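You operate a simulated robot arm through the tools that you are given. There is no shell and no other tool. Be economical: measure what you need, move in short steps, check, and stop when the job is done.

The job below is to be done with a simulated two-armed robot. You get a single attempt, and the scene is never put back.

JOB
Load the gripped green-banded bar to 10 kN, let off, then load it to 25 kN and let off.
Fine: shut the narrow door and switch on first; Return takes the load off each time; press Zero after the last, then Off.

Only the result counts: the job must be done as asked and must still hold three seconds after the hand-in. Knocking over, shifting, dropping, spilling or breaking anything else fails it.

ROBOT AND FRAMES
Two 7-joint arms with three-finger grippers on one trunk, on a base that drives. Base frame: it is fixed to the floor where the robot stands at the start and does not move with it; the origin is under the middle of the robot, x ahead of it, y to its left, z up. Readings come in mm, degrees, newtons and seconds.
The left shoulder is at the start at [70, 146, 1032], the right one opposite. With the tool pointing down near the work surface each hand reaches from about 100 to 520 mm from the robot's upright axis, wherever it stands, measured 20 degrees to its own side. Places, roughly: narrow mesh door [900, 0, 1700]. Payload 2.2 kg a hand.
Tool frame (each hand has its own): the origin (TCP) lies between the finger pads and is the grasp point; the fingertips stand 28 mm ahead of it; z points along the fingers, y is the line along which they close. The gripper opens to 102 mm. The gripper's body begins 71 mm behind the TCP.
Orientation is that of the tool frame in the base frame, as a unit quaternion [x, y, z, w]. With the fingers straight down and closing along the base's y, the tool's x points along the base's -x, its y along +y and its z along -z.

CONTROLS
- The arms move only by the tool nudge_tool. It takes "left_rows", "right_rows" or both (then of equal length, played together; a hand with none holds still); each is a list of rows, each a list of 2 entries, a list of its own where there are three numbers: the shift along the tool's x, y, z in mm, then the turn, a rotation vector about the tool's x, y, z in degrees. In form: [[[dx, dy, dz], [rx, ry, rz]], ...]. A call has 1 to 10 rows; each row shifts and turns the commanded pose from where the row before left it, along the tool's axes as they then stand. "left_claw" and "right_claw" are, for a hand that has rows, the finger opening in mm, from 0 to 102, set as the call begins (left out, the last holds). Each row takes 0.2 s and may step no farther than 50 mm and 8.6 degrees from the row before; otherwise, or with a gripper value out of range, the whole call is refused. Where a pose cannot be reached the arm comes as near as it can. A force on the tool above 40 N (or 10 N above the force at the start of the call, whichever is more), or a blocked arm, ends the call early, and 0.2 s more pass. The fingers move at their own pace and stop on an object; they squeeze with about 42 N. The grip force told is the motor's: it shows also when the fingers shut on nothing. Time passes only in rows, and 0.2 s behind the last, so rows that do not move let the fingers close. It gives the time, the measured TCP pose, the force on the tool (base axes), the opening and the grip force at its end, in the units of the frame above (readings bear some noise), with the torque about the TCP (base axes, N m) and any sound that the robot's microphone picked up.
- Cameras (640 x 400 px; columns grow to the right, rows downward): "scene" is now at [144.6, -5.4, 1294.5]; the picture's right is [-0.06, -1.00, 0.00], its down [-0.23, 0.01, -0.97] and it looks along [0.97, -0.06, -0.23] (base axes); focal length 279 px, centre (320, 200). "left" rides on the left gripper at [72, 38, -86] in its tool frame; the picture's right is [-0.46, 0.89, 0.00], its down [-0.60, -0.32, -0.73] and it looks along [-0.65, -0.34, 0.68] (tool axes); focal length 256 px, centre (320, 200). "right" rides on the right gripper at [69, 44, -86] in its tool frame; the picture's right is [-0.53, 0.85, 0.00], its down [-0.58, -0.36, -0.73] and it looks along [-0.62, -0.39, 0.68] (tool axes); focal length 256 px, centre (320, 200).
- camera(camera): a new picture of that camera. It takes no simulated time.
- lift_body(by): slides the trunk up (or, below 0, down) by that many mm; the arms and the scene camera ride with it, the base frame stays. It gives what a move gives, with no picture.
- base_move(legs): drives the robot by 1 to 6 legs, each [ahead, left, turn to the left] in mm, mm and degrees, along the robot's own axes; the way and the turn of a leg run together, so that a leg with both is an arc; at most 1500 mm and 180 degrees a leg. The arms and the cameras ride along, it lands a little off, and it stops where it bumps. It gives what a move gives.
- head_to(pan, tilt): turns the head with the scene camera to pan (to the left, within 86 degrees either way) and tilt (down, from -29 to 69), counted from straight ahead of the robot. It gives what a move gives.
- pixel_to_xyz(camera, pixels): for up to 12 pixels [column, row] of the newest picture of that camera ("zoom" is the newest enlarged one), the place [x, y, z] in the base frame of the surface seen there, good to about 3 mm. It takes no simulated time.
- inspect(camera, box): a new picture of the part [left, top, right, bottom] of that camera's present view, enlarged. It takes no simulated time.
- close_job(): hands the job in; it is judged then, once.

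Go step by step. Measure first, check grasps and placings, and put right what went wrong. The budget is 80 turns and 62 pictures, counting those below and the enlarged ones. Unless the task says otherwise, let go and move clear before handing in, and close with one line.

The tools are called after "Request:" as a command line: name --argument value ..., lists and objects as JSON in quotes. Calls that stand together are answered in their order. nudge_tool: Moves the arms, as the interface text tells. Its arguments: {"type":"object","properties":{"left_rows":{"type":"array","items":{"type":"array"}},"left_claw":{"type":"number"},"right_rows":{"type":"array","items":{"type":"array"}},"right_claw":{"type":"number"}},"required":[]} The other tools are called the same way: lift_body (by) slides the trunk up or down; base_move (legs) drives the base; head_to (pan, tilt) turns the head that bears the scene camera; camera (camera) takes a picture; pixel_to_xyz (camera, pixels) gives the place of the surface under pixels of a picture; inspect (camera, box) takes an enlarged picture of a part of a camera's view; close_job () hands the job in.

At the start:

```text
time_s: 0.0
left_position: [530.6, 157.0, 1151.1]
left_tcp_rot: [-0.001, 1.0, -0.001, 0.0]
left_wrist_force: [0.5, 0.0, 0.5]
left_moment: [0.0, 0.03, 0.02]
left_grip_width: 101.9
left_finger_force: 0.1
right_position: [464.0, -335.7, 1149.5]
right_tcp_rot: [0.0, 1.0, -0.001, 0.001]
right_wrist_force: [0.7, 0.6, -0.3]
right_moment: [0.0, -0.01, 0.02]
right_grip_width: 101.8
right_finger_force: 0.0
trunk travel left (down, up): [-570.0, 370.0]
robot x, y, heading: [3.3, 4.0, -0.1]
head pan, tilt: [-3.3, 13.5]
```

scene: 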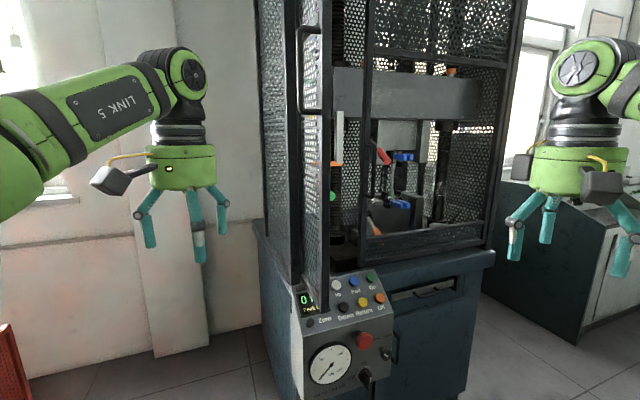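
right: 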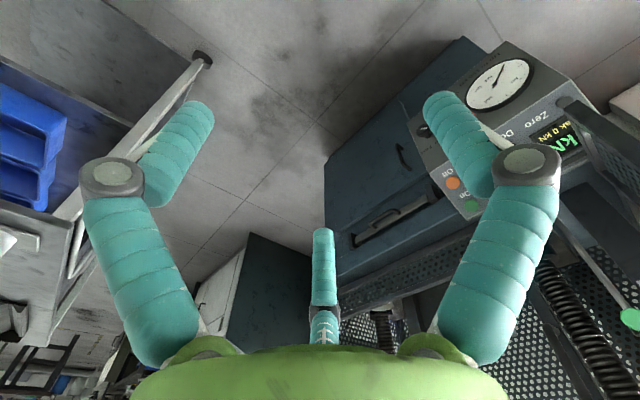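
left: 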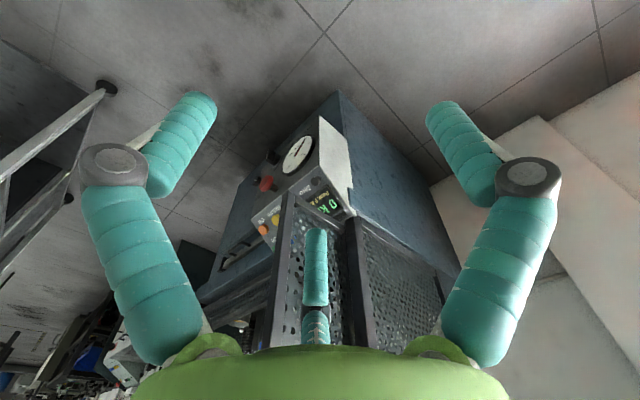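

The scene shows a testing machine with an open narrow door at about pixels (315,150), and a control panel at about (340,320). I'll enlarge both.

Request:
inspect --camera "scene" --box '[280, 260, 410, 400]'

Request:
inspect --camera "scene" --box '[240, 0, 540, 280]'

```text
2.86 times, centred on (345, 330) of scene
```

zoom: 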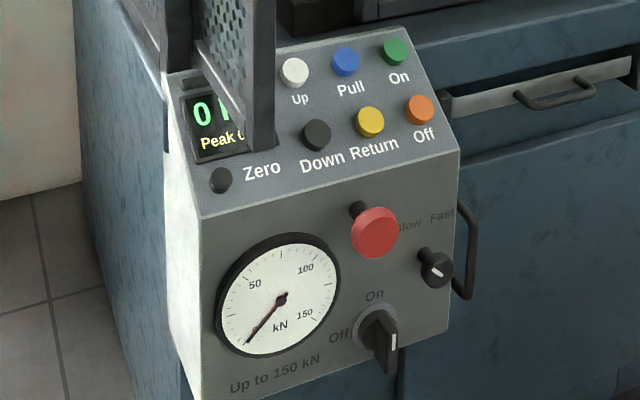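

```text
1.43 times, centred on (390, 140) of scene
```

zoom: 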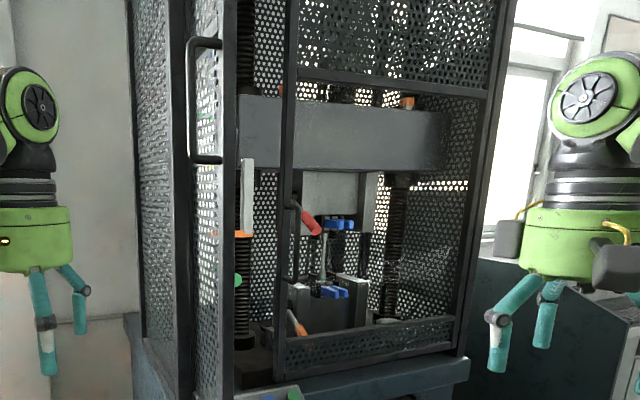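

Next I measure points on the door, the frame and the panel.

Request:
pixel_to_xyz --camera "scene" --pixels '[[299, 60], [298, 110], [326, 60], [327, 250], [366, 60], [364, 220], [486, 240], [308, 290], [290, 250], [260, 100], [338, 150], [333, 197]]'

Request:
head_to --pan 0 --tilt -20

Request:
camera --camera "scene"

```text
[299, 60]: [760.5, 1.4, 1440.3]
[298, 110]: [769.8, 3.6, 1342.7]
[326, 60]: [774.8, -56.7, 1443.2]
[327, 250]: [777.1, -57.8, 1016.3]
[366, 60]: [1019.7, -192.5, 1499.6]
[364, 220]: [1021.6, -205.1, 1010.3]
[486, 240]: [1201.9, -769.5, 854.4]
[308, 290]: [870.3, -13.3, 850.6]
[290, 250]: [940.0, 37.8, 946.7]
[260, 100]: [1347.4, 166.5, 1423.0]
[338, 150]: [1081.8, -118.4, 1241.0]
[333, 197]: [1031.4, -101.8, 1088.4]
```

```text
time_s: 1.0
left_position: [531.0, 157.7, 1150.2]
left_tcp_rot: [0.0, 1.0, -0.001, 0.001]
left_wrist_force: [0.4, -0.2, -0.8]
left_moment: [-0.02, -0.02, 0.0]
left_grip_width: 102.4
left_finger_force: 0.1
right_position: [464.2, -335.4, 1150.0]
right_tcp_rot: [0.0, 1.0, -0.001, 0.0]
right_wrist_force: [-0.4, -0.2, -0.5]
right_moment: [-0.01, 0.01, 0.0]
right_grip_width: 101.9
right_finger_force: 0.0
trunk travel left (down, up): [-570.0, 370.0]
robot x, y, heading: [0.0, -0.1, -0.0]
head pan, tilt: [0.0, -20.0]
```

```text
56 pictures are left
```

scene: 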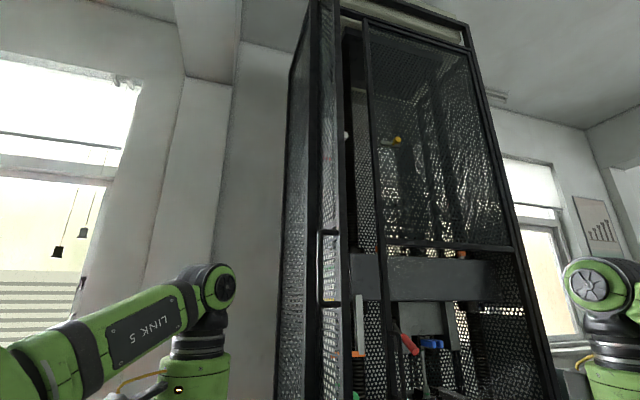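

The door's free edge is near (777,-58), its hinge is near (945,30), and the machine is turned about 18°. Next I look at the grips inside.

Request:
head_to --pan -10 --tilt 8

Request:
inspect --camera "scene" --box '[270, 80, 430, 260]'

```text
time_s: 1.9
left_position: [530.4, 156.8, 1151.5]
left_tcp_rot: [-0.001, 1.0, 0.0, 0.0]
left_wrist_force: [-0.5, 0.0, 0.2]
left_moment: [0.01, 0.0, 0.0]
left_grip_width: 101.7
left_finger_force: 0.1
right_position: [463.8, -335.9, 1150.3]
right_tcp_rot: [0.001, 1.0, 0.0, 0.0]
right_wrist_force: [0.5, 0.2, -0.1]
right_moment: [-0.01, -0.03, -0.02]
right_grip_width: 101.9
right_finger_force: 0.0
trunk travel left (down, up): [-570.0, 370.0]
robot x, y, heading: [0.6, -5.9, -0.1]
head pan, tilt: [-10.0, 8.0]
```

```text
2.22 times, centred on (350, 170) of scene
```

zoom: 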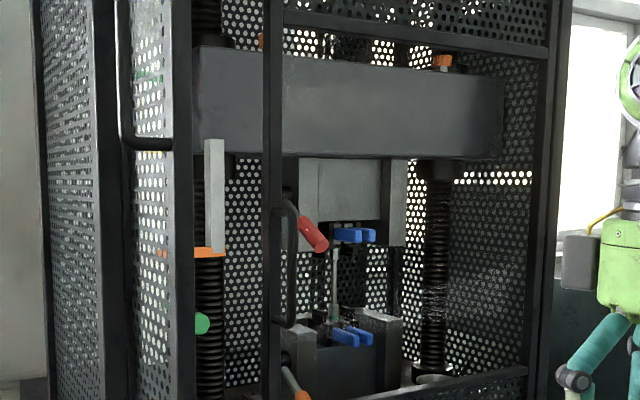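

I need precise panel geometry, so I tilt down and look there.

Request:
head_to --pan -5 --tilt 30

Request:
inspect --camera "scene" --box '[270, 150, 430, 250]'

```text
time_s: 2.8
left_position: [530.8, 157.3, 1150.7]
left_tcp_rot: [-0.001, 1.0, -0.001, 0.0]
left_wrist_force: [0.6, -0.2, 0.2]
left_moment: [-0.02, 0.01, -0.03]
left_grip_width: 101.9
left_finger_force: 0.1
right_position: [464.0, -334.0, 1149.8]
right_tcp_rot: [0.0, 1.0, 0.0, 0.001]
right_wrist_force: [0.3, -0.3, -0.4]
right_moment: [0.0, 0.02, -0.01]
right_grip_width: 102.0
right_finger_force: 0.1
trunk travel left (down, up): [-570.0, 370.0]
robot x, y, heading: [-2.8, 0.3, 0.1]
head pan, tilt: [-5.0, 30.0]
```

```text
4.00 times, centred on (350, 200) of scene
```

zoom: 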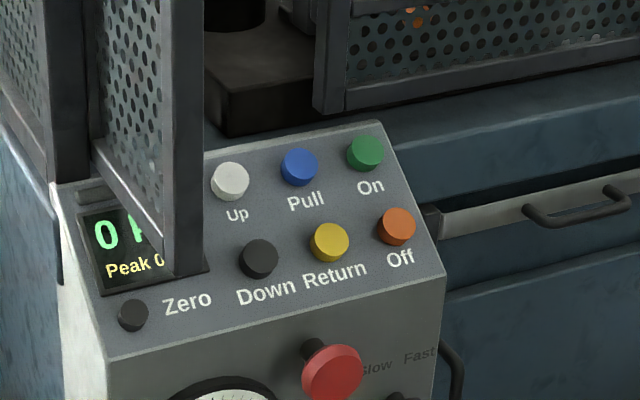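

Request:
pixel_to_xyz --camera "zoom" --pixels '[[230, 177], [299, 163], [365, 149], [258, 254], [330, 240], [397, 223], [132, 312], [110, 350], [440, 270], [376, 125], [335, 370], [182, 268]]'

Request:
inspect --camera "scene" --box '[280, 220, 400, 300]'

```text
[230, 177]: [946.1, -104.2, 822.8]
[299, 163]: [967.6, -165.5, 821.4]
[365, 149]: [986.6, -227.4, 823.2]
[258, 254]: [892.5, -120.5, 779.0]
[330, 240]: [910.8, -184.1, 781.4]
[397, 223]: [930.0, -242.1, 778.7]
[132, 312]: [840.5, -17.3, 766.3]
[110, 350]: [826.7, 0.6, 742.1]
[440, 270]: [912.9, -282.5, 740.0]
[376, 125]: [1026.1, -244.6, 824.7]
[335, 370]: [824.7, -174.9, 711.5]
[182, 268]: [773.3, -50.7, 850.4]
```

```text
5.00 times, centred on (340, 260) of scene
```

zoom: 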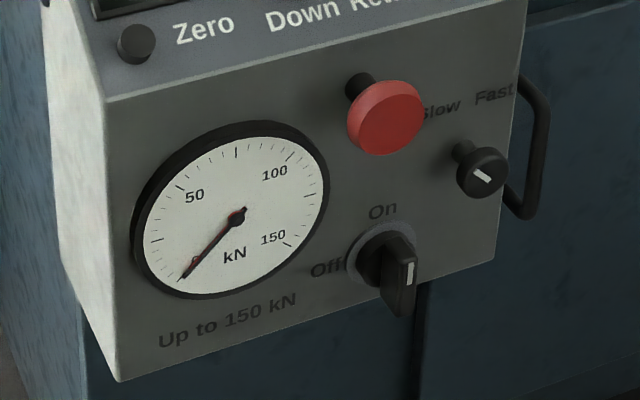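

The panel geometry is clear: it is tilted about 38°, the buttons sit in two rows, and the machine faces along heading +18°. The main switch already points at On and the speed knob at Slow. I retract the hands, then turn and drive up.

Request:
nudge_tool --left_rows '[[[50, 0, 0], [0, 0, 0]], [[50, 0, 0], [0, 0, 0]], [[50, 0, 0], [0, 0, 0]]]' --right_rows '[[[50, 0, 0], [0, 0, 0]], [[40, 0, 0], [0, 0, 0]], [[0, 0, 0], [0, 0, 0]]]' --left_claw 0 --right_claw 0

Request:
base_move --legs '[[0, 0, 18], [0, -300, 0], [250, 0, 0]]'

Request:
head_to --pan 0 --tilt 25

Request:
camera --camera "scene"

```text
time_s: 3.6
left_position: [378.9, 157.4, 1149.9]
left_tcp_rot: [-0.001, 1.0, 0.0, 0.001]
left_wrist_force: [-0.6, 1.2, -0.5]
left_moment: [0.0, -0.01, 0.0]
left_grip_width: 2.2
left_finger_force: 31.4
right_position: [374.5, -333.7, 1149.8]
right_tcp_rot: [0.0, 1.0, 0.0, 0.0]
right_wrist_force: [0.8, -0.3, 0.6]
right_moment: [0.01, 0.03, 0.01]
right_grip_width: 2.1
right_finger_force: 31.4
trunk travel left (down, up): [-570.0, 370.0]
robot x, y, heading: [-7.3, -4.1, 0.0]
head pan, tilt: [-5.0, 30.0]
```

```text
time_s: 8.1
left_position: [641.4, 61.5, 1151.0]
left_tcp_rot: [-0.158, 0.987, 0.001, 0.0]
left_wrist_force: [0.4, 0.3, 0.8]
left_moment: [-0.03, -0.03, -0.01]
left_grip_width: 2.1
left_finger_force: 31.1
right_position: [790.7, -407.5, 1149.5]
right_tcp_rot: [-0.158, 0.987, 0.0, 0.001]
right_wrist_force: [0.3, -0.4, -0.1]
right_moment: [0.01, 0.0, -0.02]
right_grip_width: 2.2
right_finger_force: 31.1
trunk travel left (down, up): [-570.0, 370.0]
robot x, y, heading: [333.0, -205.6, 18.1]
head pan, tilt: [-5.0, 30.0]
```

```text
time_s: 8.7
left_position: [641.7, 62.3, 1150.0]
left_tcp_rot: [-0.159, 0.987, 0.001, 0.001]
left_wrist_force: [-0.3, -0.7, -0.8]
left_moment: [-0.01, 0.0, -0.02]
left_grip_width: 2.1
left_finger_force: 31.8
right_position: [792.6, -406.8, 1149.2]
right_tcp_rot: [-0.158, 0.987, 0.0, 0.0]
right_wrist_force: [1.3, 0.1, 0.0]
right_moment: [-0.02, 0.04, 0.0]
right_grip_width: 2.1
right_finger_force: 31.0
trunk travel left (down, up): [-570.0, 370.0]
robot x, y, heading: [331.1, -204.5, 18.1]
head pan, tilt: [0.0, 25.0]
```

```text
52 pictures are left
```

scene: 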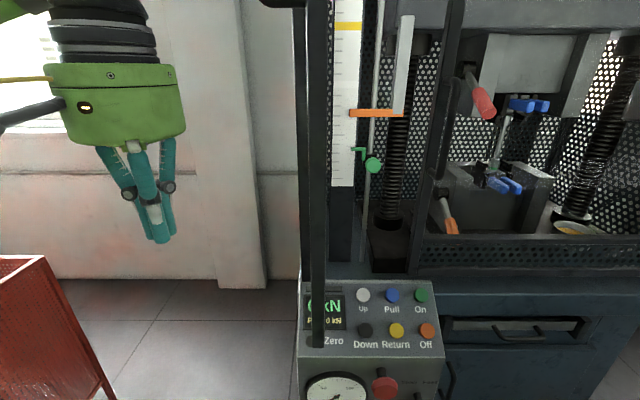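

The door is now seen edge-on at column 315. Next I check the bar and the grips, since I only want to load the green-banded one.

Request:
inspect --camera "scene" --box '[425, 50, 585, 250]'

Request:
pixel_to_xyz --camera "scene" --pixels '[[318, 340], [318, 100], [302, 250], [430, 250], [420, 295], [392, 295], [396, 330], [305, 100], [440, 120], [372, 200]]'

```text
2.00 times, centred on (505, 150) of scene
```

zoom: 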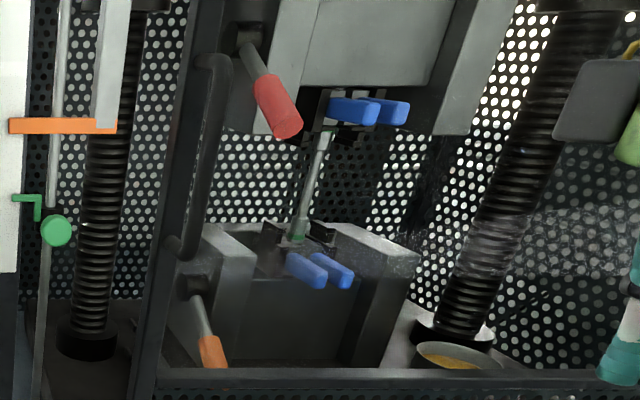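

```text
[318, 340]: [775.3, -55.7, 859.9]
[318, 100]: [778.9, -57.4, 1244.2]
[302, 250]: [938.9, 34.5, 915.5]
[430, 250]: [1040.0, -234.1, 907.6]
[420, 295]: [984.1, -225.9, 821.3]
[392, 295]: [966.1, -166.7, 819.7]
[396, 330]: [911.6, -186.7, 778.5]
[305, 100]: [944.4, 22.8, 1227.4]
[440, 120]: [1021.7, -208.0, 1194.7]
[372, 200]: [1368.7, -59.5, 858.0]
```

The gripped bar carries a green band at zoom pixel (297,235), so it is the right one. I turn the left hand level so it can push the door's outer face.

Request:
nudge_tool --left_rows '[[[-50, 0, 0], [0, 0, 0]], [[-40, 0, 0], [0, 0, 0]], [[0, 0, 0], [0, -8.5, 0]], [[0, 0, 0], [0, -8.5, 0]], [[0, 0, 0], [0, -8.5, 0]], [[0, 0, 0], [0, -8.5, 0]], [[0, 0, 0], [0, -8.5, 0]], [[0, 0, 0], [0, -8.5, 0]], [[0, 0, 0], [0, -8.5, 0]], [[0, 0, 0], [0, -8.5, 0]]]'

Request:
nudge_tool --left_rows '[[[0, 0, 0], [0, -8.5, 0]], [[0, 0, 0], [0, -8.5, 0]], [[0, 0, 0], [8.5, 0, 0]], [[0, 0, 0], [8.5, 0, 0]], [[0, 0, 0], [8.5, 0, 0]], [[0, 0, 0], [8.5, 0, 0]], [[0, 0, 0], [8.5, 0, 0]]]'

Request:
camera --camera "scene"

```text
time_s: 10.9
left_position: [727.2, 90.3, 1150.7]
left_tcp_rot: [-0.132, 0.818, 0.088, 0.553]
left_wrist_force: [-0.3, -0.3, 0.0]
left_moment: [0.01, 0.01, 0.02]
left_grip_width: 2.1
left_finger_force: 31.8
right_position: [792.1, -406.7, 1149.9]
right_tcp_rot: [-0.158, 0.987, 0.0, 0.0]
right_wrist_force: [0.1, -0.5, 1.2]
right_moment: [0.0, 0.03, 0.03]
right_grip_width: 1.8
right_finger_force: 31.4
trunk travel left (down, up): [-570.0, 370.0]
robot x, y, heading: [329.9, -204.7, 18.2]
head pan, tilt: [0.0, 25.0]
```

```text
time_s: 12.5
left_position: [727.5, 91.6, 1150.9]
left_tcp_rot: [0.132, 0.717, -0.164, 0.665]
left_wrist_force: [-1.3, -0.6, 0.2]
left_moment: [0.03, -0.01, -0.01]
left_grip_width: 2.2
left_finger_force: 31.4
right_position: [790.2, -407.3, 1150.9]
right_tcp_rot: [-0.158, 0.987, 0.0, 0.0]
right_wrist_force: [0.3, 0.6, -0.5]
right_moment: [-0.04, 0.0, 0.03]
right_grip_width: 2.0
right_finger_force: 31.4
trunk travel left (down, up): [-570.0, 370.0]
robot x, y, heading: [329.9, -203.5, 18.2]
head pan, tilt: [0.0, 25.0]
```

```text
50 pictures are left
```

scene: 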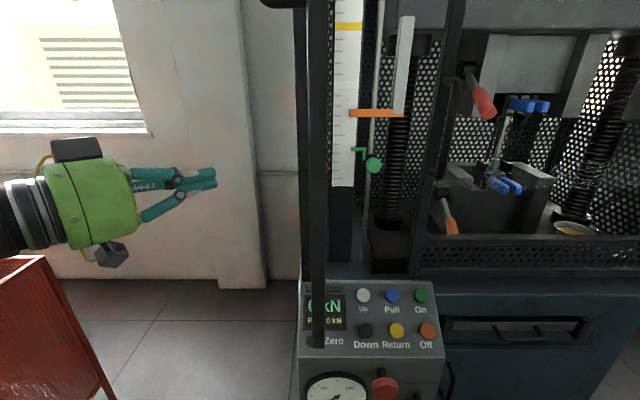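

The left hand is level, pointing forward and to the right beside the door. I move it onto the door's outer face and begin the swing.

Request:
nudge_tool --left_rows '[[[0, -31.8, 28.9], [0, 0, 0]], [[0, -31.8, 28.9], [0, 0, 0]], [[0, -31.8, 28.9], [0, 0, 0]], [[0, -12.2, 17.8], [0, 0, 0]], [[0, -12.2, 17.8], [0, 0, 0]], [[0, -10, 17.9], [0, 0, 0]], [[0, -10, 17.9], [0, 0, 0]]]'

Request:
camera --camera "scene"

```text
time_s: 14.1
left_position: [815.2, -102.3, 1148.9]
left_tcp_rot: [0.132, 0.717, -0.163, 0.664]
left_wrist_force: [-0.3, -0.3, 0.5]
left_moment: [-0.01, -0.01, 0.02]
left_grip_width: 2.1
left_finger_force: 31.1
right_position: [792.3, -408.3, 1150.1]
right_tcp_rot: [-0.159, 0.987, -0.001, 0.0]
right_wrist_force: [-1.1, -1.4, 0.3]
right_moment: [0.01, 0.0, -0.03]
right_grip_width: 2.1
right_finger_force: 31.7
trunk travel left (down, up): [-570.0, 370.0]
robot x, y, heading: [333.1, -204.8, 18.2]
head pan, tilt: [0.0, 25.0]
```

```text
49 pictures are left
```

scene: 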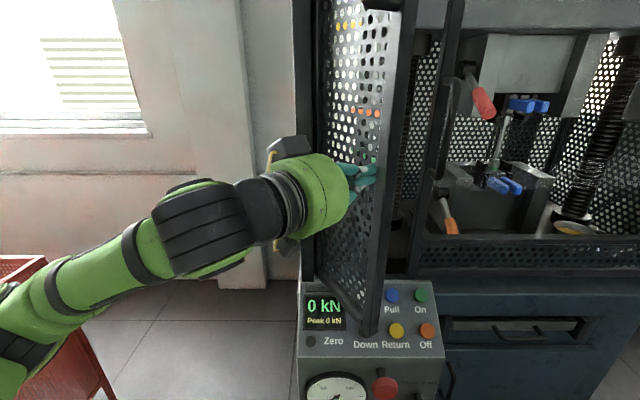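

The door is swinging and the display below it, at (323,308), reads 0 kN. I continue along the arc.

Request:
nudge_tool --left_rows '[[[0, -4.9, 20.6], [0, 0, 0]], [[0, -4.9, 20.6], [0, 0, 0]], [[0, 0, 20.9], [0, 0, 0]], [[0, 0, 20.9], [0, 0, 0]], [[0, 6.1, 20.1], [0, 0, 0]], [[0, 6.1, 20.1], [0, 0, 0]], [[0, 5.4, 8.9], [0, 0, 0]], [[0, 5.4, 8.9], [0, 0, 0]], [[0, 5.4, 8.9], [0, 0, 0]]]'

Request:
camera --camera "scene"

```text
time_s: 16.1
left_position: [957.1, -145.0, 1138.5]
left_tcp_rot: [0.132, 0.717, -0.163, 0.664]
left_wrist_force: [0.4, 0.4, -0.9]
left_moment: [0.02, -0.01, 0.01]
left_grip_width: 1.9
left_finger_force: 31.3
right_position: [792.3, -407.3, 1150.7]
right_tcp_rot: [-0.157, 0.988, 0.0, -0.001]
right_wrist_force: [-0.2, -0.4, 0.0]
right_moment: [-0.02, -0.06, 0.01]
right_grip_width: 1.9
right_finger_force: 31.4
trunk travel left (down, up): [-570.0, 370.0]
robot x, y, heading: [331.8, -206.7, 18.1]
head pan, tilt: [0.0, 25.0]
```

```text
48 pictures are left
```

scene: 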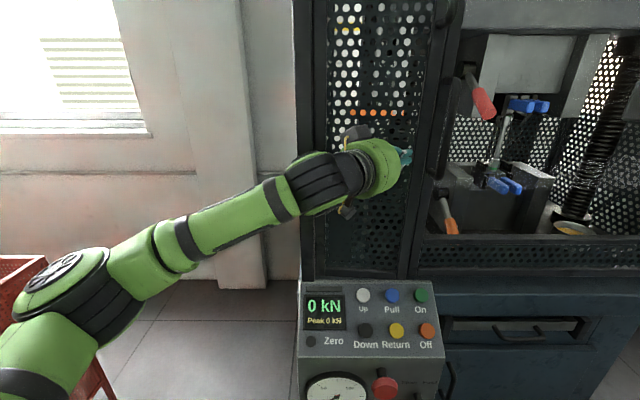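

The door is nearly flush and I feel no force yet. I press straight in toward the machine until it seats.

Request:
nudge_tool --left_rows '[[[0, 3.4, 3.7], [0, 0, 0]], [[0, 3.4, 3.7], [0, 0, 0]], [[0, 3.4, 3.7], [0, 0, 0]], [[0, 3.4, 3.7], [0, 0, 0]], [[0, 3.4, 3.7], [0, 0, 0]], [[0, 3.4, 3.7], [0, 0, 0]]]'

Request:
camera --camera "scene"

```text
time_s: 17.3
left_position: [970.1, -146.6, 1138.6]
left_tcp_rot: [0.139, 0.714, -0.171, 0.664]
left_wrist_force: [-21.2, 0.8, 0.3]
left_moment: [0.04, 0.07, 0.08]
left_grip_width: 2.1
left_finger_force: 31.5
right_position: [785.3, -405.9, 1152.4]
right_tcp_rot: [-0.16, 0.987, 0.0, 0.003]
right_wrist_force: [0.0, 1.2, 0.7]
right_moment: [-0.06, -0.02, 0.01]
right_grip_width: 2.0
right_finger_force: 31.5
trunk travel left (down, up): [-570.0, 370.0]
robot x, y, heading: [332.3, -204.9, 18.2]
head pan, tilt: [0.0, 25.0]
stopped in row 5 (left hand): the force on the tool passed its limit at 43 N (the readings are from after the stop); the commanded pose is now the measured one
```

```text
47 pictures are left
```

scene: 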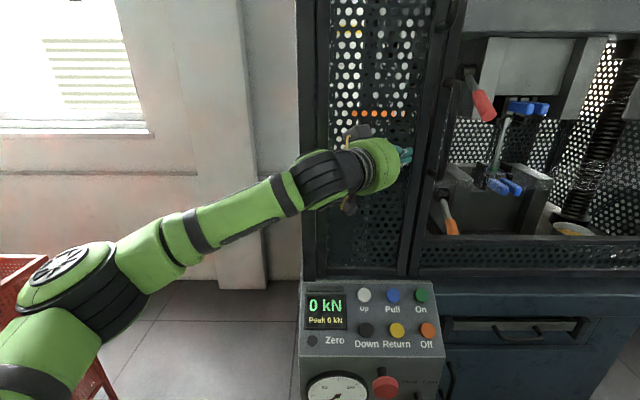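

The door has seated with 43 N felt on the push. I back the left hand away and check that the door stays shut.

Request:
nudge_tool --left_rows '[[[0, 0, -30], [0, 0, 0]], [[0, 0, -50], [0, 0, 0]], [[0, 0, -50], [0, 0, 0]], [[0, 15, -45], [0, 0, 0]], [[0, 30, -30], [0, 0, 0]]]'

Request:
camera --camera "scene"

Request:
pixel_to_xyz --camera "scene" --pixels '[[408, 240], [408, 120], [425, 240], [312, 240], [363, 295], [422, 295], [392, 295], [396, 330], [365, 331], [427, 330], [311, 340], [340, 295]]'

```text
time_s: 18.5
left_position: [809.1, -16.0, 1145.3]
left_tcp_rot: [0.136, 0.718, -0.168, 0.662]
left_wrist_force: [0.2, 0.3, -0.5]
left_moment: [0.0, -0.01, -0.02]
left_grip_width: 2.2
left_finger_force: 31.4
right_position: [788.6, -405.6, 1149.8]
right_tcp_rot: [-0.159, 0.987, -0.001, 0.001]
right_wrist_force: [0.0, 0.4, 0.4]
right_moment: [-0.02, 0.01, 0.01]
right_grip_width: 2.2
right_finger_force: 31.6
trunk travel left (down, up): [-570.0, 370.0]
robot x, y, heading: [327.4, -205.1, 18.1]
head pan, tilt: [0.0, 25.0]
```

```text
46 pictures are left
```

scene: 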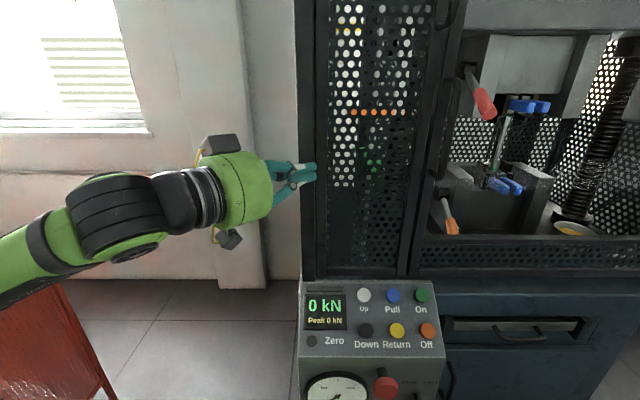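

```text
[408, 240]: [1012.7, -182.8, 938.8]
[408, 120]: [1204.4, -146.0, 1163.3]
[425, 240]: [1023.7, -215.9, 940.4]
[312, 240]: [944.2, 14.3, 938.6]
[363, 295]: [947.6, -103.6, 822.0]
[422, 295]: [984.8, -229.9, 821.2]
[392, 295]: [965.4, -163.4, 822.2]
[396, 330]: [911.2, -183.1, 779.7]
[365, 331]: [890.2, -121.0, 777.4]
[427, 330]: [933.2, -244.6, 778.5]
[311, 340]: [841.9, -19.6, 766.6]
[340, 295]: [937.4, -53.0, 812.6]
```

The door is flush, since both stiles lie in the same plane. I tilt the right hand to the panel's normal and bring it toward the green On button.

Request:
nudge_tool --right_rows '[[[0, 20, 0], [0, -7.6, 0]], [[0, 20, 0], [0, -7.6, 0]], [[0, 20, 0], [0, -7.6, 0]], [[0, 20, 0], [0, -7.6, 0]], [[0, 27, 0], [0, -7.6, 0]], [[0, 0, 45], [0, 0, 0]], [[0, 0, 45], [0, 0, 0]], [[0, 0, 45], [0, 0, 0]], [[0, 0, 45], [0, 0, 0]], [[0, 0, 45], [0, 0, 0]]]'

Request:
camera --camera "scene"

```text
time_s: 20.7
left_position: [811.8, -17.6, 1144.4]
left_tcp_rot: [0.136, 0.718, -0.168, 0.661]
left_wrist_force: [0.8, -0.5, -0.5]
left_moment: [0.0, -0.01, -0.01]
left_grip_width: 1.9
left_finger_force: 31.5
right_position: [890.6, -260.8, 972.8]
right_tcp_rot: [-0.149, 0.934, 0.051, 0.321]
right_wrist_force: [0.4, 0.1, 0.1]
right_moment: [-0.05, 0.04, -0.01]
right_grip_width: 2.0
right_finger_force: 31.5
trunk travel left (down, up): [-570.0, 370.0]
robot x, y, heading: [331.1, -205.4, 18.3]
head pan, tilt: [0.0, 25.0]
```

```text
45 pictures are left
```

scene: 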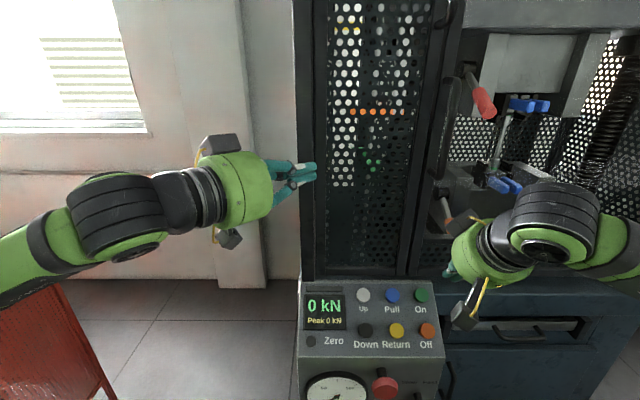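

The right hand is lined up at u≈523. I go to a hover about 15 mm above On.

Request:
nudge_tool --right_rows '[[[4, 0, 45], [0, 0, 0]], [[4, 0, 45], [0, 0, 0]], [[4, 0, 45], [0, 0, 0]], [[0, 0, 0], [0, 0, 0]]]'

Request:
inspect --camera "scene" --box '[290, 250, 490, 375]'

Request:
camera --camera "right"

```text
time_s: 21.7
left_position: [808.8, -17.4, 1145.2]
left_tcp_rot: [0.136, 0.718, -0.167, 0.662]
left_wrist_force: [-0.3, 0.4, -1.1]
left_moment: [-0.02, 0.01, 0.04]
left_grip_width: 2.2
left_finger_force: 31.5
right_position: [960.0, -239.0, 858.8]
right_tcp_rot: [-0.15, 0.933, 0.052, 0.322]
right_wrist_force: [0.4, -0.2, 0.2]
right_moment: [0.01, 0.0, 0.02]
right_grip_width: 2.1
right_finger_force: 31.6
trunk travel left (down, up): [-570.0, 370.0]
robot x, y, heading: [327.2, -204.1, 18.1]
head pan, tilt: [0.0, 25.0]
```

```text
3.20 times, centred on (390, 312) of scene
```

zoom: 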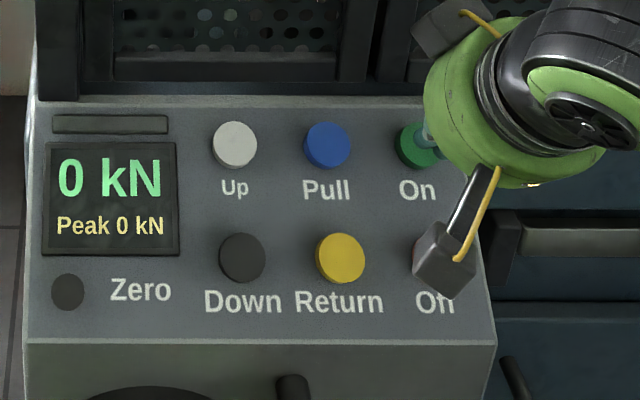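

```text
43 pictures are left
```

right: 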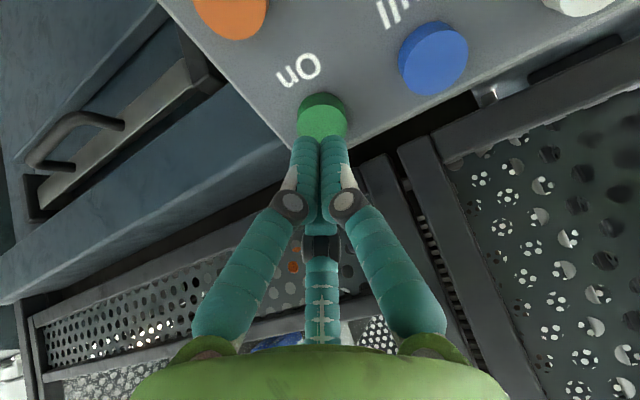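

The tips sit straight over On. I press in 4 mm steps.

Request:
nudge_tool --right_rows '[[[0, 0, 8], [0, 0, 0]], [[0, 0, 5], [0, 0, 0]], [[0, 0, 3], [0, 0, 0]], [[0, 0, 3], [0, 0, 0]], [[0, 0, 3], [0, 0, 0]], [[0, 0, 3], [0, 0, 0]]]'

Request:
inspect --camera "scene" --box '[290, 250, 490, 375]'

```text
time_s: 23.1
left_position: [810.6, -17.6, 1144.6]
left_tcp_rot: [0.136, 0.718, -0.168, 0.662]
left_wrist_force: [-1.0, 0.6, -0.8]
left_moment: [0.01, -0.01, -0.02]
left_grip_width: 2.0
left_finger_force: 31.6
right_position: [972.4, -235.3, 839.3]
right_tcp_rot: [-0.149, 0.933, 0.051, 0.323]
right_wrist_force: [-0.7, -0.8, 1.7]
right_moment: [-0.01, 0.01, -0.05]
right_grip_width: 2.0
right_finger_force: 31.1
trunk travel left (down, up): [-570.0, 370.0]
robot x, y, heading: [328.7, -204.4, 18.3]
head pan, tilt: [0.0, 25.0]
heard: click
```

```text
3.20 times, centred on (390, 312) of scene
```

zoom: 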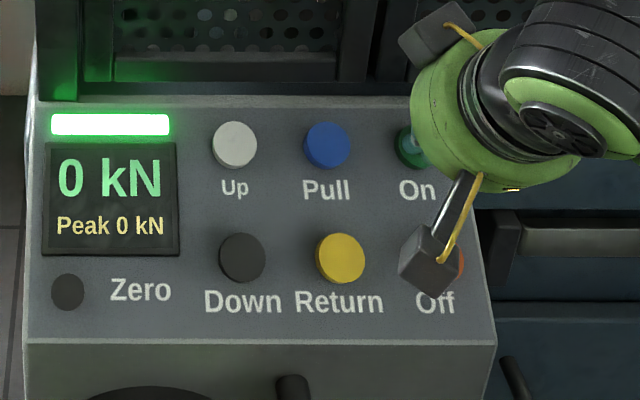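

On clicked and the green lamp at (110,125) is lit. I lift off and shift sideways to hover over Pull.

Request:
nudge_tool --right_rows '[[[0, 0, -20], [0, 0, 0]], [[0, 22, 0], [0, 0, 0]], [[0, 22, 0], [0, 0, 0]], [[0, 22, 0], [0, 0, 0]], [[0, 0, 0], [0, 0, 0]]]'

Request:
camera --camera "right"

Request:
camera --camera "scene"

```text
time_s: 24.3
left_position: [810.9, -17.9, 1144.7]
left_tcp_rot: [0.136, 0.718, -0.167, 0.662]
left_wrist_force: [-0.2, -0.1, 0.4]
left_moment: [-0.02, 0.0, 0.01]
left_grip_width: 1.9
left_finger_force: 30.9
right_position: [942.0, -177.5, 854.1]
right_tcp_rot: [-0.149, 0.934, 0.051, 0.322]
right_wrist_force: [-1.2, 1.3, 0.0]
right_moment: [0.01, -0.01, 0.0]
right_grip_width: 2.2
right_finger_force: 30.7
trunk travel left (down, up): [-570.0, 370.0]
robot x, y, heading: [328.7, -205.1, 18.3]
head pan, tilt: [0.0, 25.0]
```

```text
41 pictures are left
```

right: 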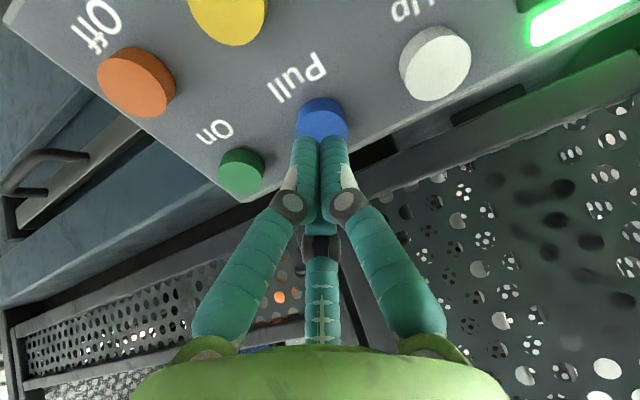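

```text
40 pictures are left
```

scene: 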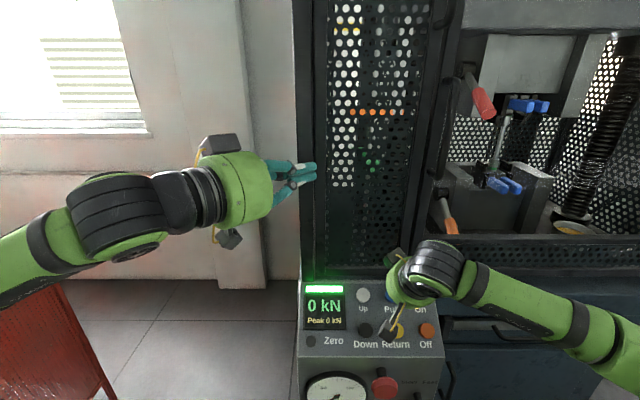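

The tips are centred on Pull and the display stays visible. I give one short press and watch the reading.

Request:
nudge_tool --right_rows '[[[0, 0, 10], [0, 0, 0]], [[0, 0, 9], [0, 0, 0]], [[0, 0, -19], [0, 0, 0]]]'

Request:
inspect --camera "scene" --box '[290, 270, 450, 390]'

```text
time_s: 25.1
left_position: [808.4, -16.2, 1146.9]
left_tcp_rot: [0.136, 0.718, -0.168, 0.662]
left_wrist_force: [-0.9, 0.6, 0.0]
left_moment: [-0.02, -0.03, -0.01]
left_grip_width: 2.1
left_finger_force: 31.4
right_position: [941.1, -177.0, 856.8]
right_tcp_rot: [-0.15, 0.933, 0.052, 0.322]
right_wrist_force: [-0.1, -0.4, 0.1]
right_moment: [0.01, 0.01, -0.01]
right_grip_width: 2.1
right_finger_force: 30.8
trunk travel left (down, up): [-570.0, 370.0]
robot x, y, heading: [329.4, -206.6, 18.1]
head pan, tilt: [0.0, 25.0]
```

```text
3.33 times, centred on (370, 330) of scene
```

zoom: 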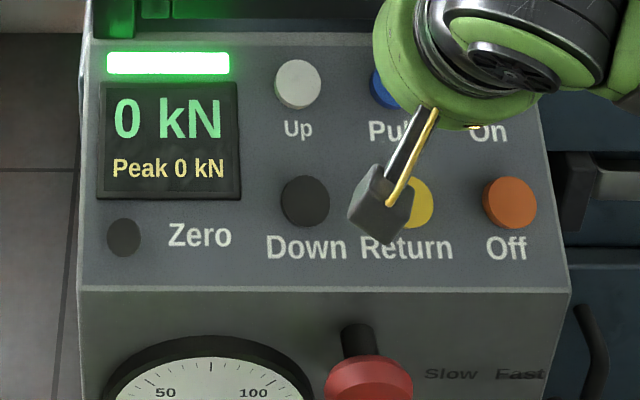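

There was no click, so that press was too shallow. I press a little deeper.

Request:
nudge_tool --right_rows '[[[0, 0, 12], [0, 0, 0]], [[0, 0, 8], [0, 0, 0]], [[0, 0, 5], [0, 0, 0]], [[0, 0, -25], [0, 0, 0]]]'

Request:
inspect --camera "scene" --box '[290, 270, 450, 390]'

```text
time_s: 26.1
left_position: [809.3, -17.2, 1145.8]
left_tcp_rot: [0.136, 0.717, -0.168, 0.662]
left_wrist_force: [0.1, 0.1, 0.1]
left_moment: [0.02, 0.05, 0.03]
left_grip_width: 1.7
left_finger_force: 31.5
right_position: [940.1, -175.3, 855.8]
right_tcp_rot: [-0.151, 0.934, 0.052, 0.321]
right_wrist_force: [0.2, 0.0, -0.5]
right_moment: [0.01, -0.04, 0.02]
right_grip_width: 2.1
right_finger_force: 31.5
trunk travel left (down, up): [-570.0, 370.0]
robot x, y, heading: [333.6, -211.1, 18.5]
head pan, tilt: [0.0, 25.0]
heard: click
```

```text
3.33 times, centred on (370, 330) of scene
```

zoom: 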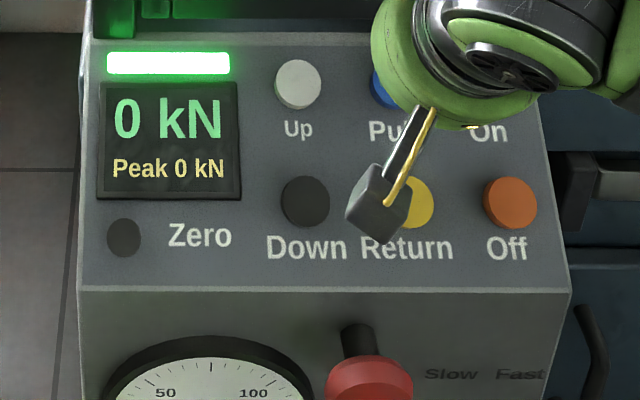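

It clicked but still reads 0. I wait a few idle rows with the button released to see whether loading latches.

Request:
nudge_tool --right_rows '[[[0, 0, 0], [0, 0, 0]], [[0, 0, 0], [0, 0, 0]]]'

Request:
inspect --camera "scene" --box '[290, 270, 450, 390]'

```text
time_s: 26.7
left_position: [810.1, -17.7, 1142.7]
left_tcp_rot: [0.136, 0.718, -0.168, 0.662]
left_wrist_force: [0.2, -0.1, -0.1]
left_moment: [0.03, -0.02, -0.01]
left_grip_width: 2.0
left_finger_force: 30.5
right_position: [940.1, -174.4, 854.6]
right_tcp_rot: [-0.149, 0.934, 0.051, 0.322]
right_wrist_force: [0.0, -0.6, 0.7]
right_moment: [-0.01, 0.06, -0.02]
right_grip_width: 2.0
right_finger_force: 31.4
trunk travel left (down, up): [-570.0, 370.0]
robot x, y, heading: [331.2, -203.5, 18.2]
head pan, tilt: [0.0, 25.0]
```

```text
3.33 times, centred on (370, 330) of scene
```

zoom: 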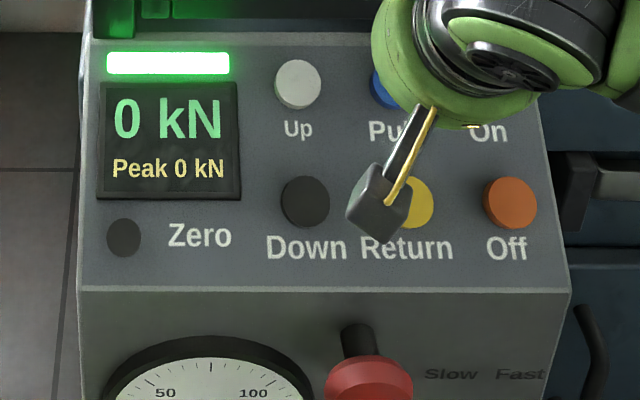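

It does not latch, so Pull must be held. I press, hold, and look while it is down, since time is frozen between calls.

Request:
nudge_tool --right_rows '[[[0, 0, 14], [0, 0, 0]], [[0, 0, 11], [0, 0, 0]], [[0, 0, 0], [0, 0, 0]]]'

Request:
inspect --camera "scene" --box '[290, 270, 450, 390]'

```text
time_s: 27.5
left_position: [807.8, -17.6, 1146.1]
left_tcp_rot: [0.137, 0.717, -0.168, 0.663]
left_wrist_force: [-0.2, 0.2, 0.5]
left_moment: [0.03, 0.01, 0.02]
left_grip_width: 2.2
left_finger_force: 31.4
right_position: [953.1, -170.0, 838.3]
right_tcp_rot: [-0.151, 0.933, 0.052, 0.323]
right_wrist_force: [-7.1, -5.5, 8.3]
right_moment: [-0.14, 0.16, -0.01]
right_grip_width: 5.9
right_finger_force: 31.0
trunk travel left (down, up): [-570.0, 370.0]
robot x, y, heading: [329.4, -206.0, 18.1]
head pan, tilt: [0.0, 25.0]
heard: click
```

```text
3.33 times, centred on (370, 330) of scene
```

zoom: 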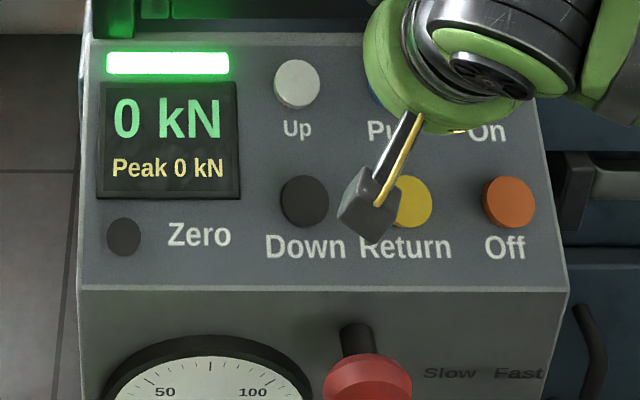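

The button is pressed with about 12 N and still shows 0. I hold it another 0.6 s and look again.

Request:
nudge_tool --right_rows '[[[0, 0, 0], [0, 0, 0]], [[0, 0, 0], [0, 0, 0]], [[0, 0, 0], [0, 0, 0]]]'

Request:
inspect --camera "scene" --box '[290, 270, 450, 390]'

```text
time_s: 28.3
left_position: [807.2, -18.1, 1147.1]
left_tcp_rot: [0.137, 0.717, -0.168, 0.663]
left_wrist_force: [0.2, -0.3, 0.3]
left_moment: [-0.03, 0.02, -0.01]
left_grip_width: 2.2
left_finger_force: 30.8
right_position: [954.3, -170.8, 837.9]
right_tcp_rot: [-0.149, 0.933, 0.052, 0.324]
right_wrist_force: [-7.3, -5.1, 10.0]
right_moment: [-0.17, 0.11, 0.02]
right_grip_width: 6.0
right_finger_force: 31.7
trunk travel left (down, up): [-570.0, 370.0]
robot x, y, heading: [332.1, -207.0, 18.2]
head pan, tilt: [0.0, 25.0]
```

```text
3.33 times, centred on (370, 330) of scene
```

zoom: 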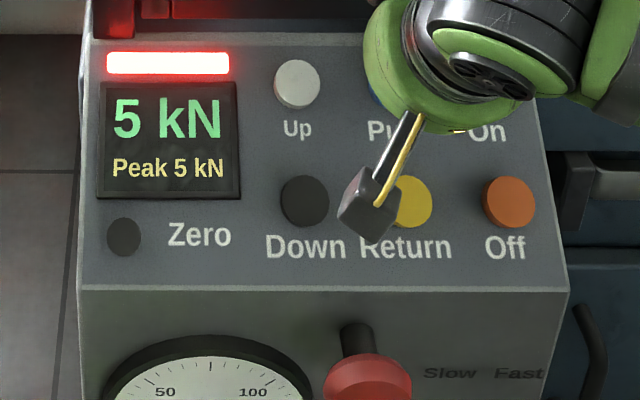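

The load is rising, 5 kN with the lamp red, so I release now to see the coast and whether the load holds.

Request:
nudge_tool --right_rows '[[[0, 0, -22], [0, 0, 0]]]'

Request:
inspect --camera "scene" --box '[290, 270, 450, 390]'

```text
time_s: 28.7
left_position: [809.2, -16.1, 1144.9]
left_tcp_rot: [0.136, 0.718, -0.168, 0.662]
left_wrist_force: [-0.2, 0.1, 0.3]
left_moment: [0.0, 0.01, 0.01]
left_grip_width: 1.8
left_finger_force: 31.3
right_position: [941.3, -174.0, 852.4]
right_tcp_rot: [-0.148, 0.934, 0.05, 0.321]
right_wrist_force: [-0.5, 0.7, 0.3]
right_moment: [-0.01, -0.01, 0.0]
right_grip_width: 2.2
right_finger_force: 31.7
trunk travel left (down, up): [-570.0, 370.0]
robot x, y, heading: [329.9, -204.6, 18.3]
head pan, tilt: [0.0, 25.0]
```

```text
3.33 times, centred on (370, 330) of scene
```

zoom: 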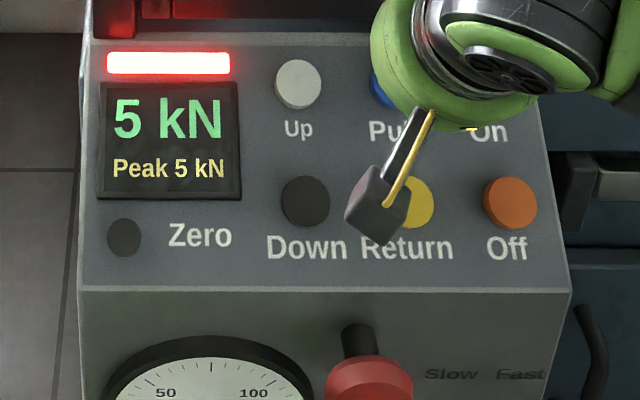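

The load holds at 5 kN with little coast, so I add a short pulse.

Request:
nudge_tool --right_rows '[[[0, 0, 12], [0, 0, 0]], [[0, 0, 11], [0, 0, 0]], [[0, 0, -23], [0, 0, 0]]]'

Request:
inspect --camera "scene" --box '[290, 270, 450, 390]'

```text
time_s: 29.5
left_position: [810.9, -16.6, 1145.2]
left_tcp_rot: [0.136, 0.718, -0.167, 0.662]
left_wrist_force: [0.6, -0.1, 0.5]
left_moment: [-0.01, 0.0, 0.01]
left_grip_width: 1.9
left_finger_force: 31.0
right_position: [943.7, -173.5, 851.7]
right_tcp_rot: [-0.15, 0.934, 0.052, 0.321]
right_wrist_force: [-0.2, -0.5, 0.5]
right_moment: [-0.01, -0.02, -0.03]
right_grip_width: 2.2
right_finger_force: 31.5
trunk travel left (down, up): [-570.0, 370.0]
robot x, y, heading: [330.2, -202.8, 18.3]
head pan, tilt: [0.0, 25.0]
heard: click
```

```text
3.33 times, centred on (370, 330) of scene
```

zoom: 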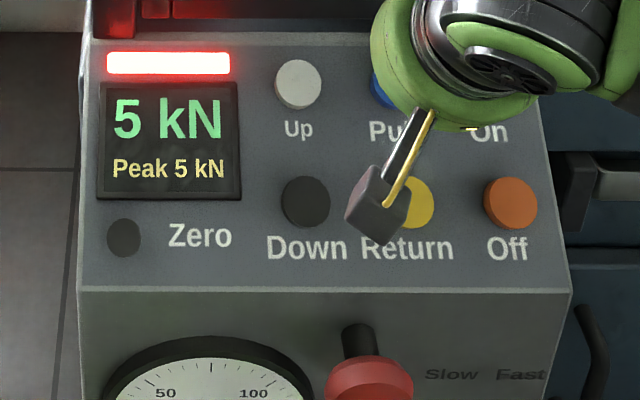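

The click came but the load did not rise, so there seems to be a short onset delay. I press, hold and look.

Request:
nudge_tool --right_rows '[[[0, 0, 12], [0, 0, 0]], [[0, 0, 12], [0, 0, 0]], [[0, 0, 0], [0, 0, 0]]]'

Request:
inspect --camera "scene" --box '[290, 270, 450, 390]'

```text
time_s: 30.3
left_position: [805.6, -18.9, 1147.9]
left_tcp_rot: [0.136, 0.718, -0.167, 0.662]
left_wrist_force: [0.1, -0.3, -0.2]
left_moment: [0.03, 0.0, 0.0]
left_grip_width: 2.4
left_finger_force: 30.9
right_position: [953.7, -171.2, 836.9]
right_tcp_rot: [-0.149, 0.933, 0.052, 0.325]
right_wrist_force: [-10.2, -7.4, 14.0]
right_moment: [-0.16, 0.2, -0.1]
right_grip_width: 6.1
right_finger_force: 31.3
trunk travel left (down, up): [-570.0, 370.0]
robot x, y, heading: [330.1, -206.1, 18.0]
head pan, tilt: [0.0, 25.0]
heard: click
```

```text
3.33 times, centred on (370, 330) of scene
```

zoom: 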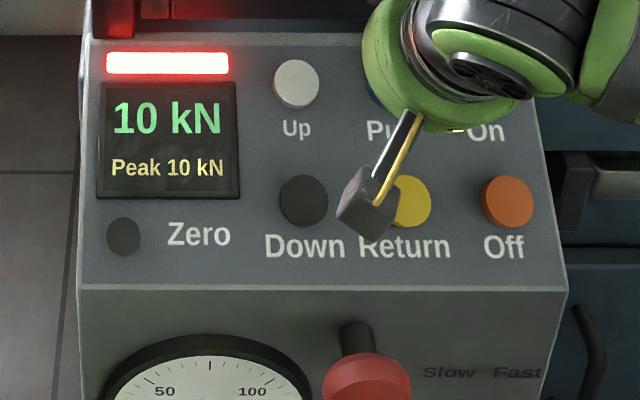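

The display reads 10 kN, so I release at once.

Request:
nudge_tool --right_rows '[[[0, 0, -24], [0, 0, 0]]]'

Request:
inspect --camera "scene" --box '[290, 270, 450, 390]'

```text
time_s: 30.7
left_position: [810.1, -17.5, 1144.8]
left_tcp_rot: [0.136, 0.718, -0.167, 0.662]
left_wrist_force: [-0.5, -0.6, 0.7]
left_moment: [0.01, 0.01, 0.0]
left_grip_width: 2.0
left_finger_force: 31.4
right_position: [943.8, -174.6, 851.9]
right_tcp_rot: [-0.15, 0.934, 0.052, 0.321]
right_wrist_force: [-0.3, -0.3, 0.7]
right_moment: [0.0, 0.01, -0.01]
right_grip_width: 1.8
right_finger_force: 30.8
trunk travel left (down, up): [-570.0, 370.0]
robot x, y, heading: [329.5, -208.1, 18.4]
head pan, tilt: [0.0, 25.0]
```

```text
3.33 times, centred on (370, 330) of scene
```

zoom: 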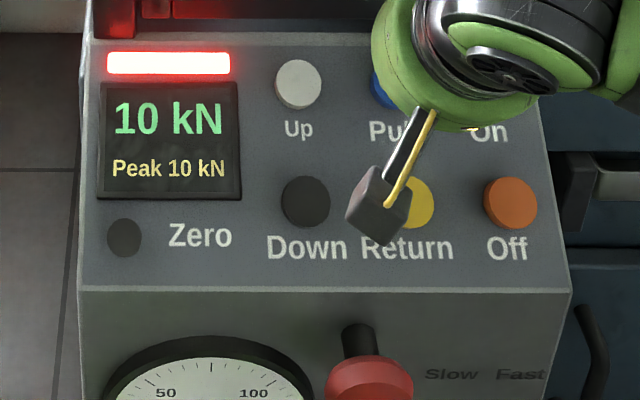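

The load holds at 10 kN. I check the analog gauge, because the display may move in coarse steps.

Request:
head_to --pan 5 --tilt 36

Request:
inspect --camera "scene" --box '[310, 200, 450, 360]'

```text
time_s: 31.4
left_position: [810.6, -17.0, 1145.2]
left_tcp_rot: [0.137, 0.718, -0.168, 0.662]
left_wrist_force: [0.1, 0.2, 0.7]
left_moment: [0.0, 0.03, -0.03]
left_grip_width: 2.0
left_finger_force: 31.4
right_position: [942.9, -175.7, 852.8]
right_tcp_rot: [-0.15, 0.934, 0.052, 0.322]
right_wrist_force: [-0.4, 0.3, -0.1]
right_moment: [0.02, 0.03, 0.0]
right_grip_width: 1.9
right_finger_force: 31.5
trunk travel left (down, up): [-570.0, 370.0]
robot x, y, heading: [330.9, -207.7, 18.0]
head pan, tilt: [5.0, 36.0]
```

```text
2.50 times, centred on (380, 280) of scene
```

zoom: 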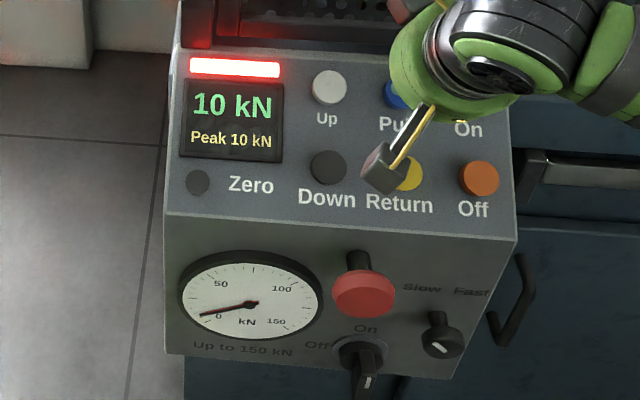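

The gauge agrees at around 10 kN. I move down the panel to Return, press it and look.

Request:
nudge_tool --right_rows '[[[0, 0, -8], [0, 0, 0]], [[36, 0, 0], [0, 0, 0]], [[36.5, 0, -2], [0, 0, 0]], [[0, 0, 0], [0, 0, 0]]]'

Request:
camera --camera "right"

```text
time_s: 32.4
left_position: [809.9, -17.6, 1143.7]
left_tcp_rot: [0.134, 0.718, -0.167, 0.662]
left_wrist_force: [-0.2, 0.3, 0.0]
left_moment: [-0.01, -0.01, -0.05]
left_grip_width: 2.2
left_finger_force: 31.1
right_position: [882.6, -194.9, 816.4]
right_tcp_rot: [-0.15, 0.933, 0.052, 0.322]
right_wrist_force: [-0.3, 0.3, -0.1]
right_moment: [-0.01, 0.02, 0.0]
right_grip_width: 2.3
right_finger_force: 31.4
trunk travel left (down, up): [-570.0, 370.0]
robot x, y, heading: [327.4, -207.1, 18.1]
head pan, tilt: [5.0, 36.0]
```

```text
29 pictures are left
```

right: 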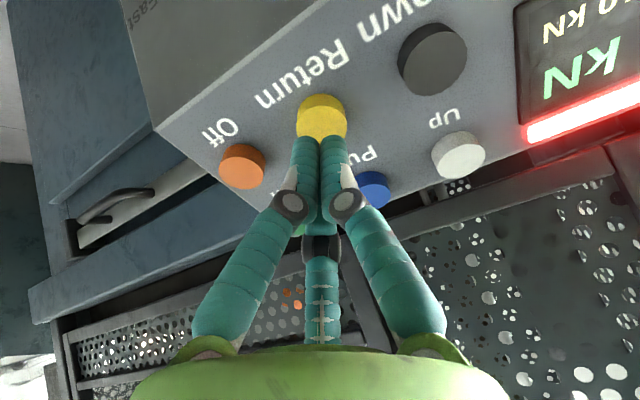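

The tips are centred over Return. I press and hold briefly.

Request:
nudge_tool --right_rows '[[[0, 0, 15], [0, 0, 0]], [[0, 0, 7], [0, 0, 0]], [[0, 0, 5], [0, 0, 0]], [[0, 0, 0], [0, 0, 0]], [[0, 0, 0], [0, 0, 0]]]'

Request:
inspect --camera "scene" --box '[310, 200, 450, 360]'

```text
time_s: 33.6
left_position: [809.8, -17.8, 1144.8]
left_tcp_rot: [0.136, 0.718, -0.167, 0.662]
left_wrist_force: [-0.9, -1.0, 0.0]
left_moment: [0.0, 0.0, 0.05]
left_grip_width: 2.0
left_finger_force: 31.6
right_position: [898.4, -189.5, 795.9]
right_tcp_rot: [-0.149, 0.933, 0.051, 0.323]
right_wrist_force: [-1.6, -2.3, 2.4]
right_moment: [-0.04, 0.02, -0.03]
right_grip_width: 1.9
right_finger_force: 32.0
trunk travel left (down, up): [-570.0, 370.0]
robot x, y, heading: [332.0, -207.7, 18.1]
head pan, tilt: [5.0, 36.0]
heard: click
```

```text
2.50 times, centred on (380, 280) of scene
```

zoom: 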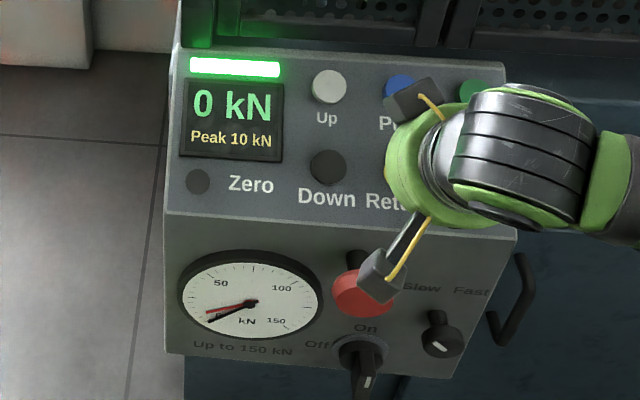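

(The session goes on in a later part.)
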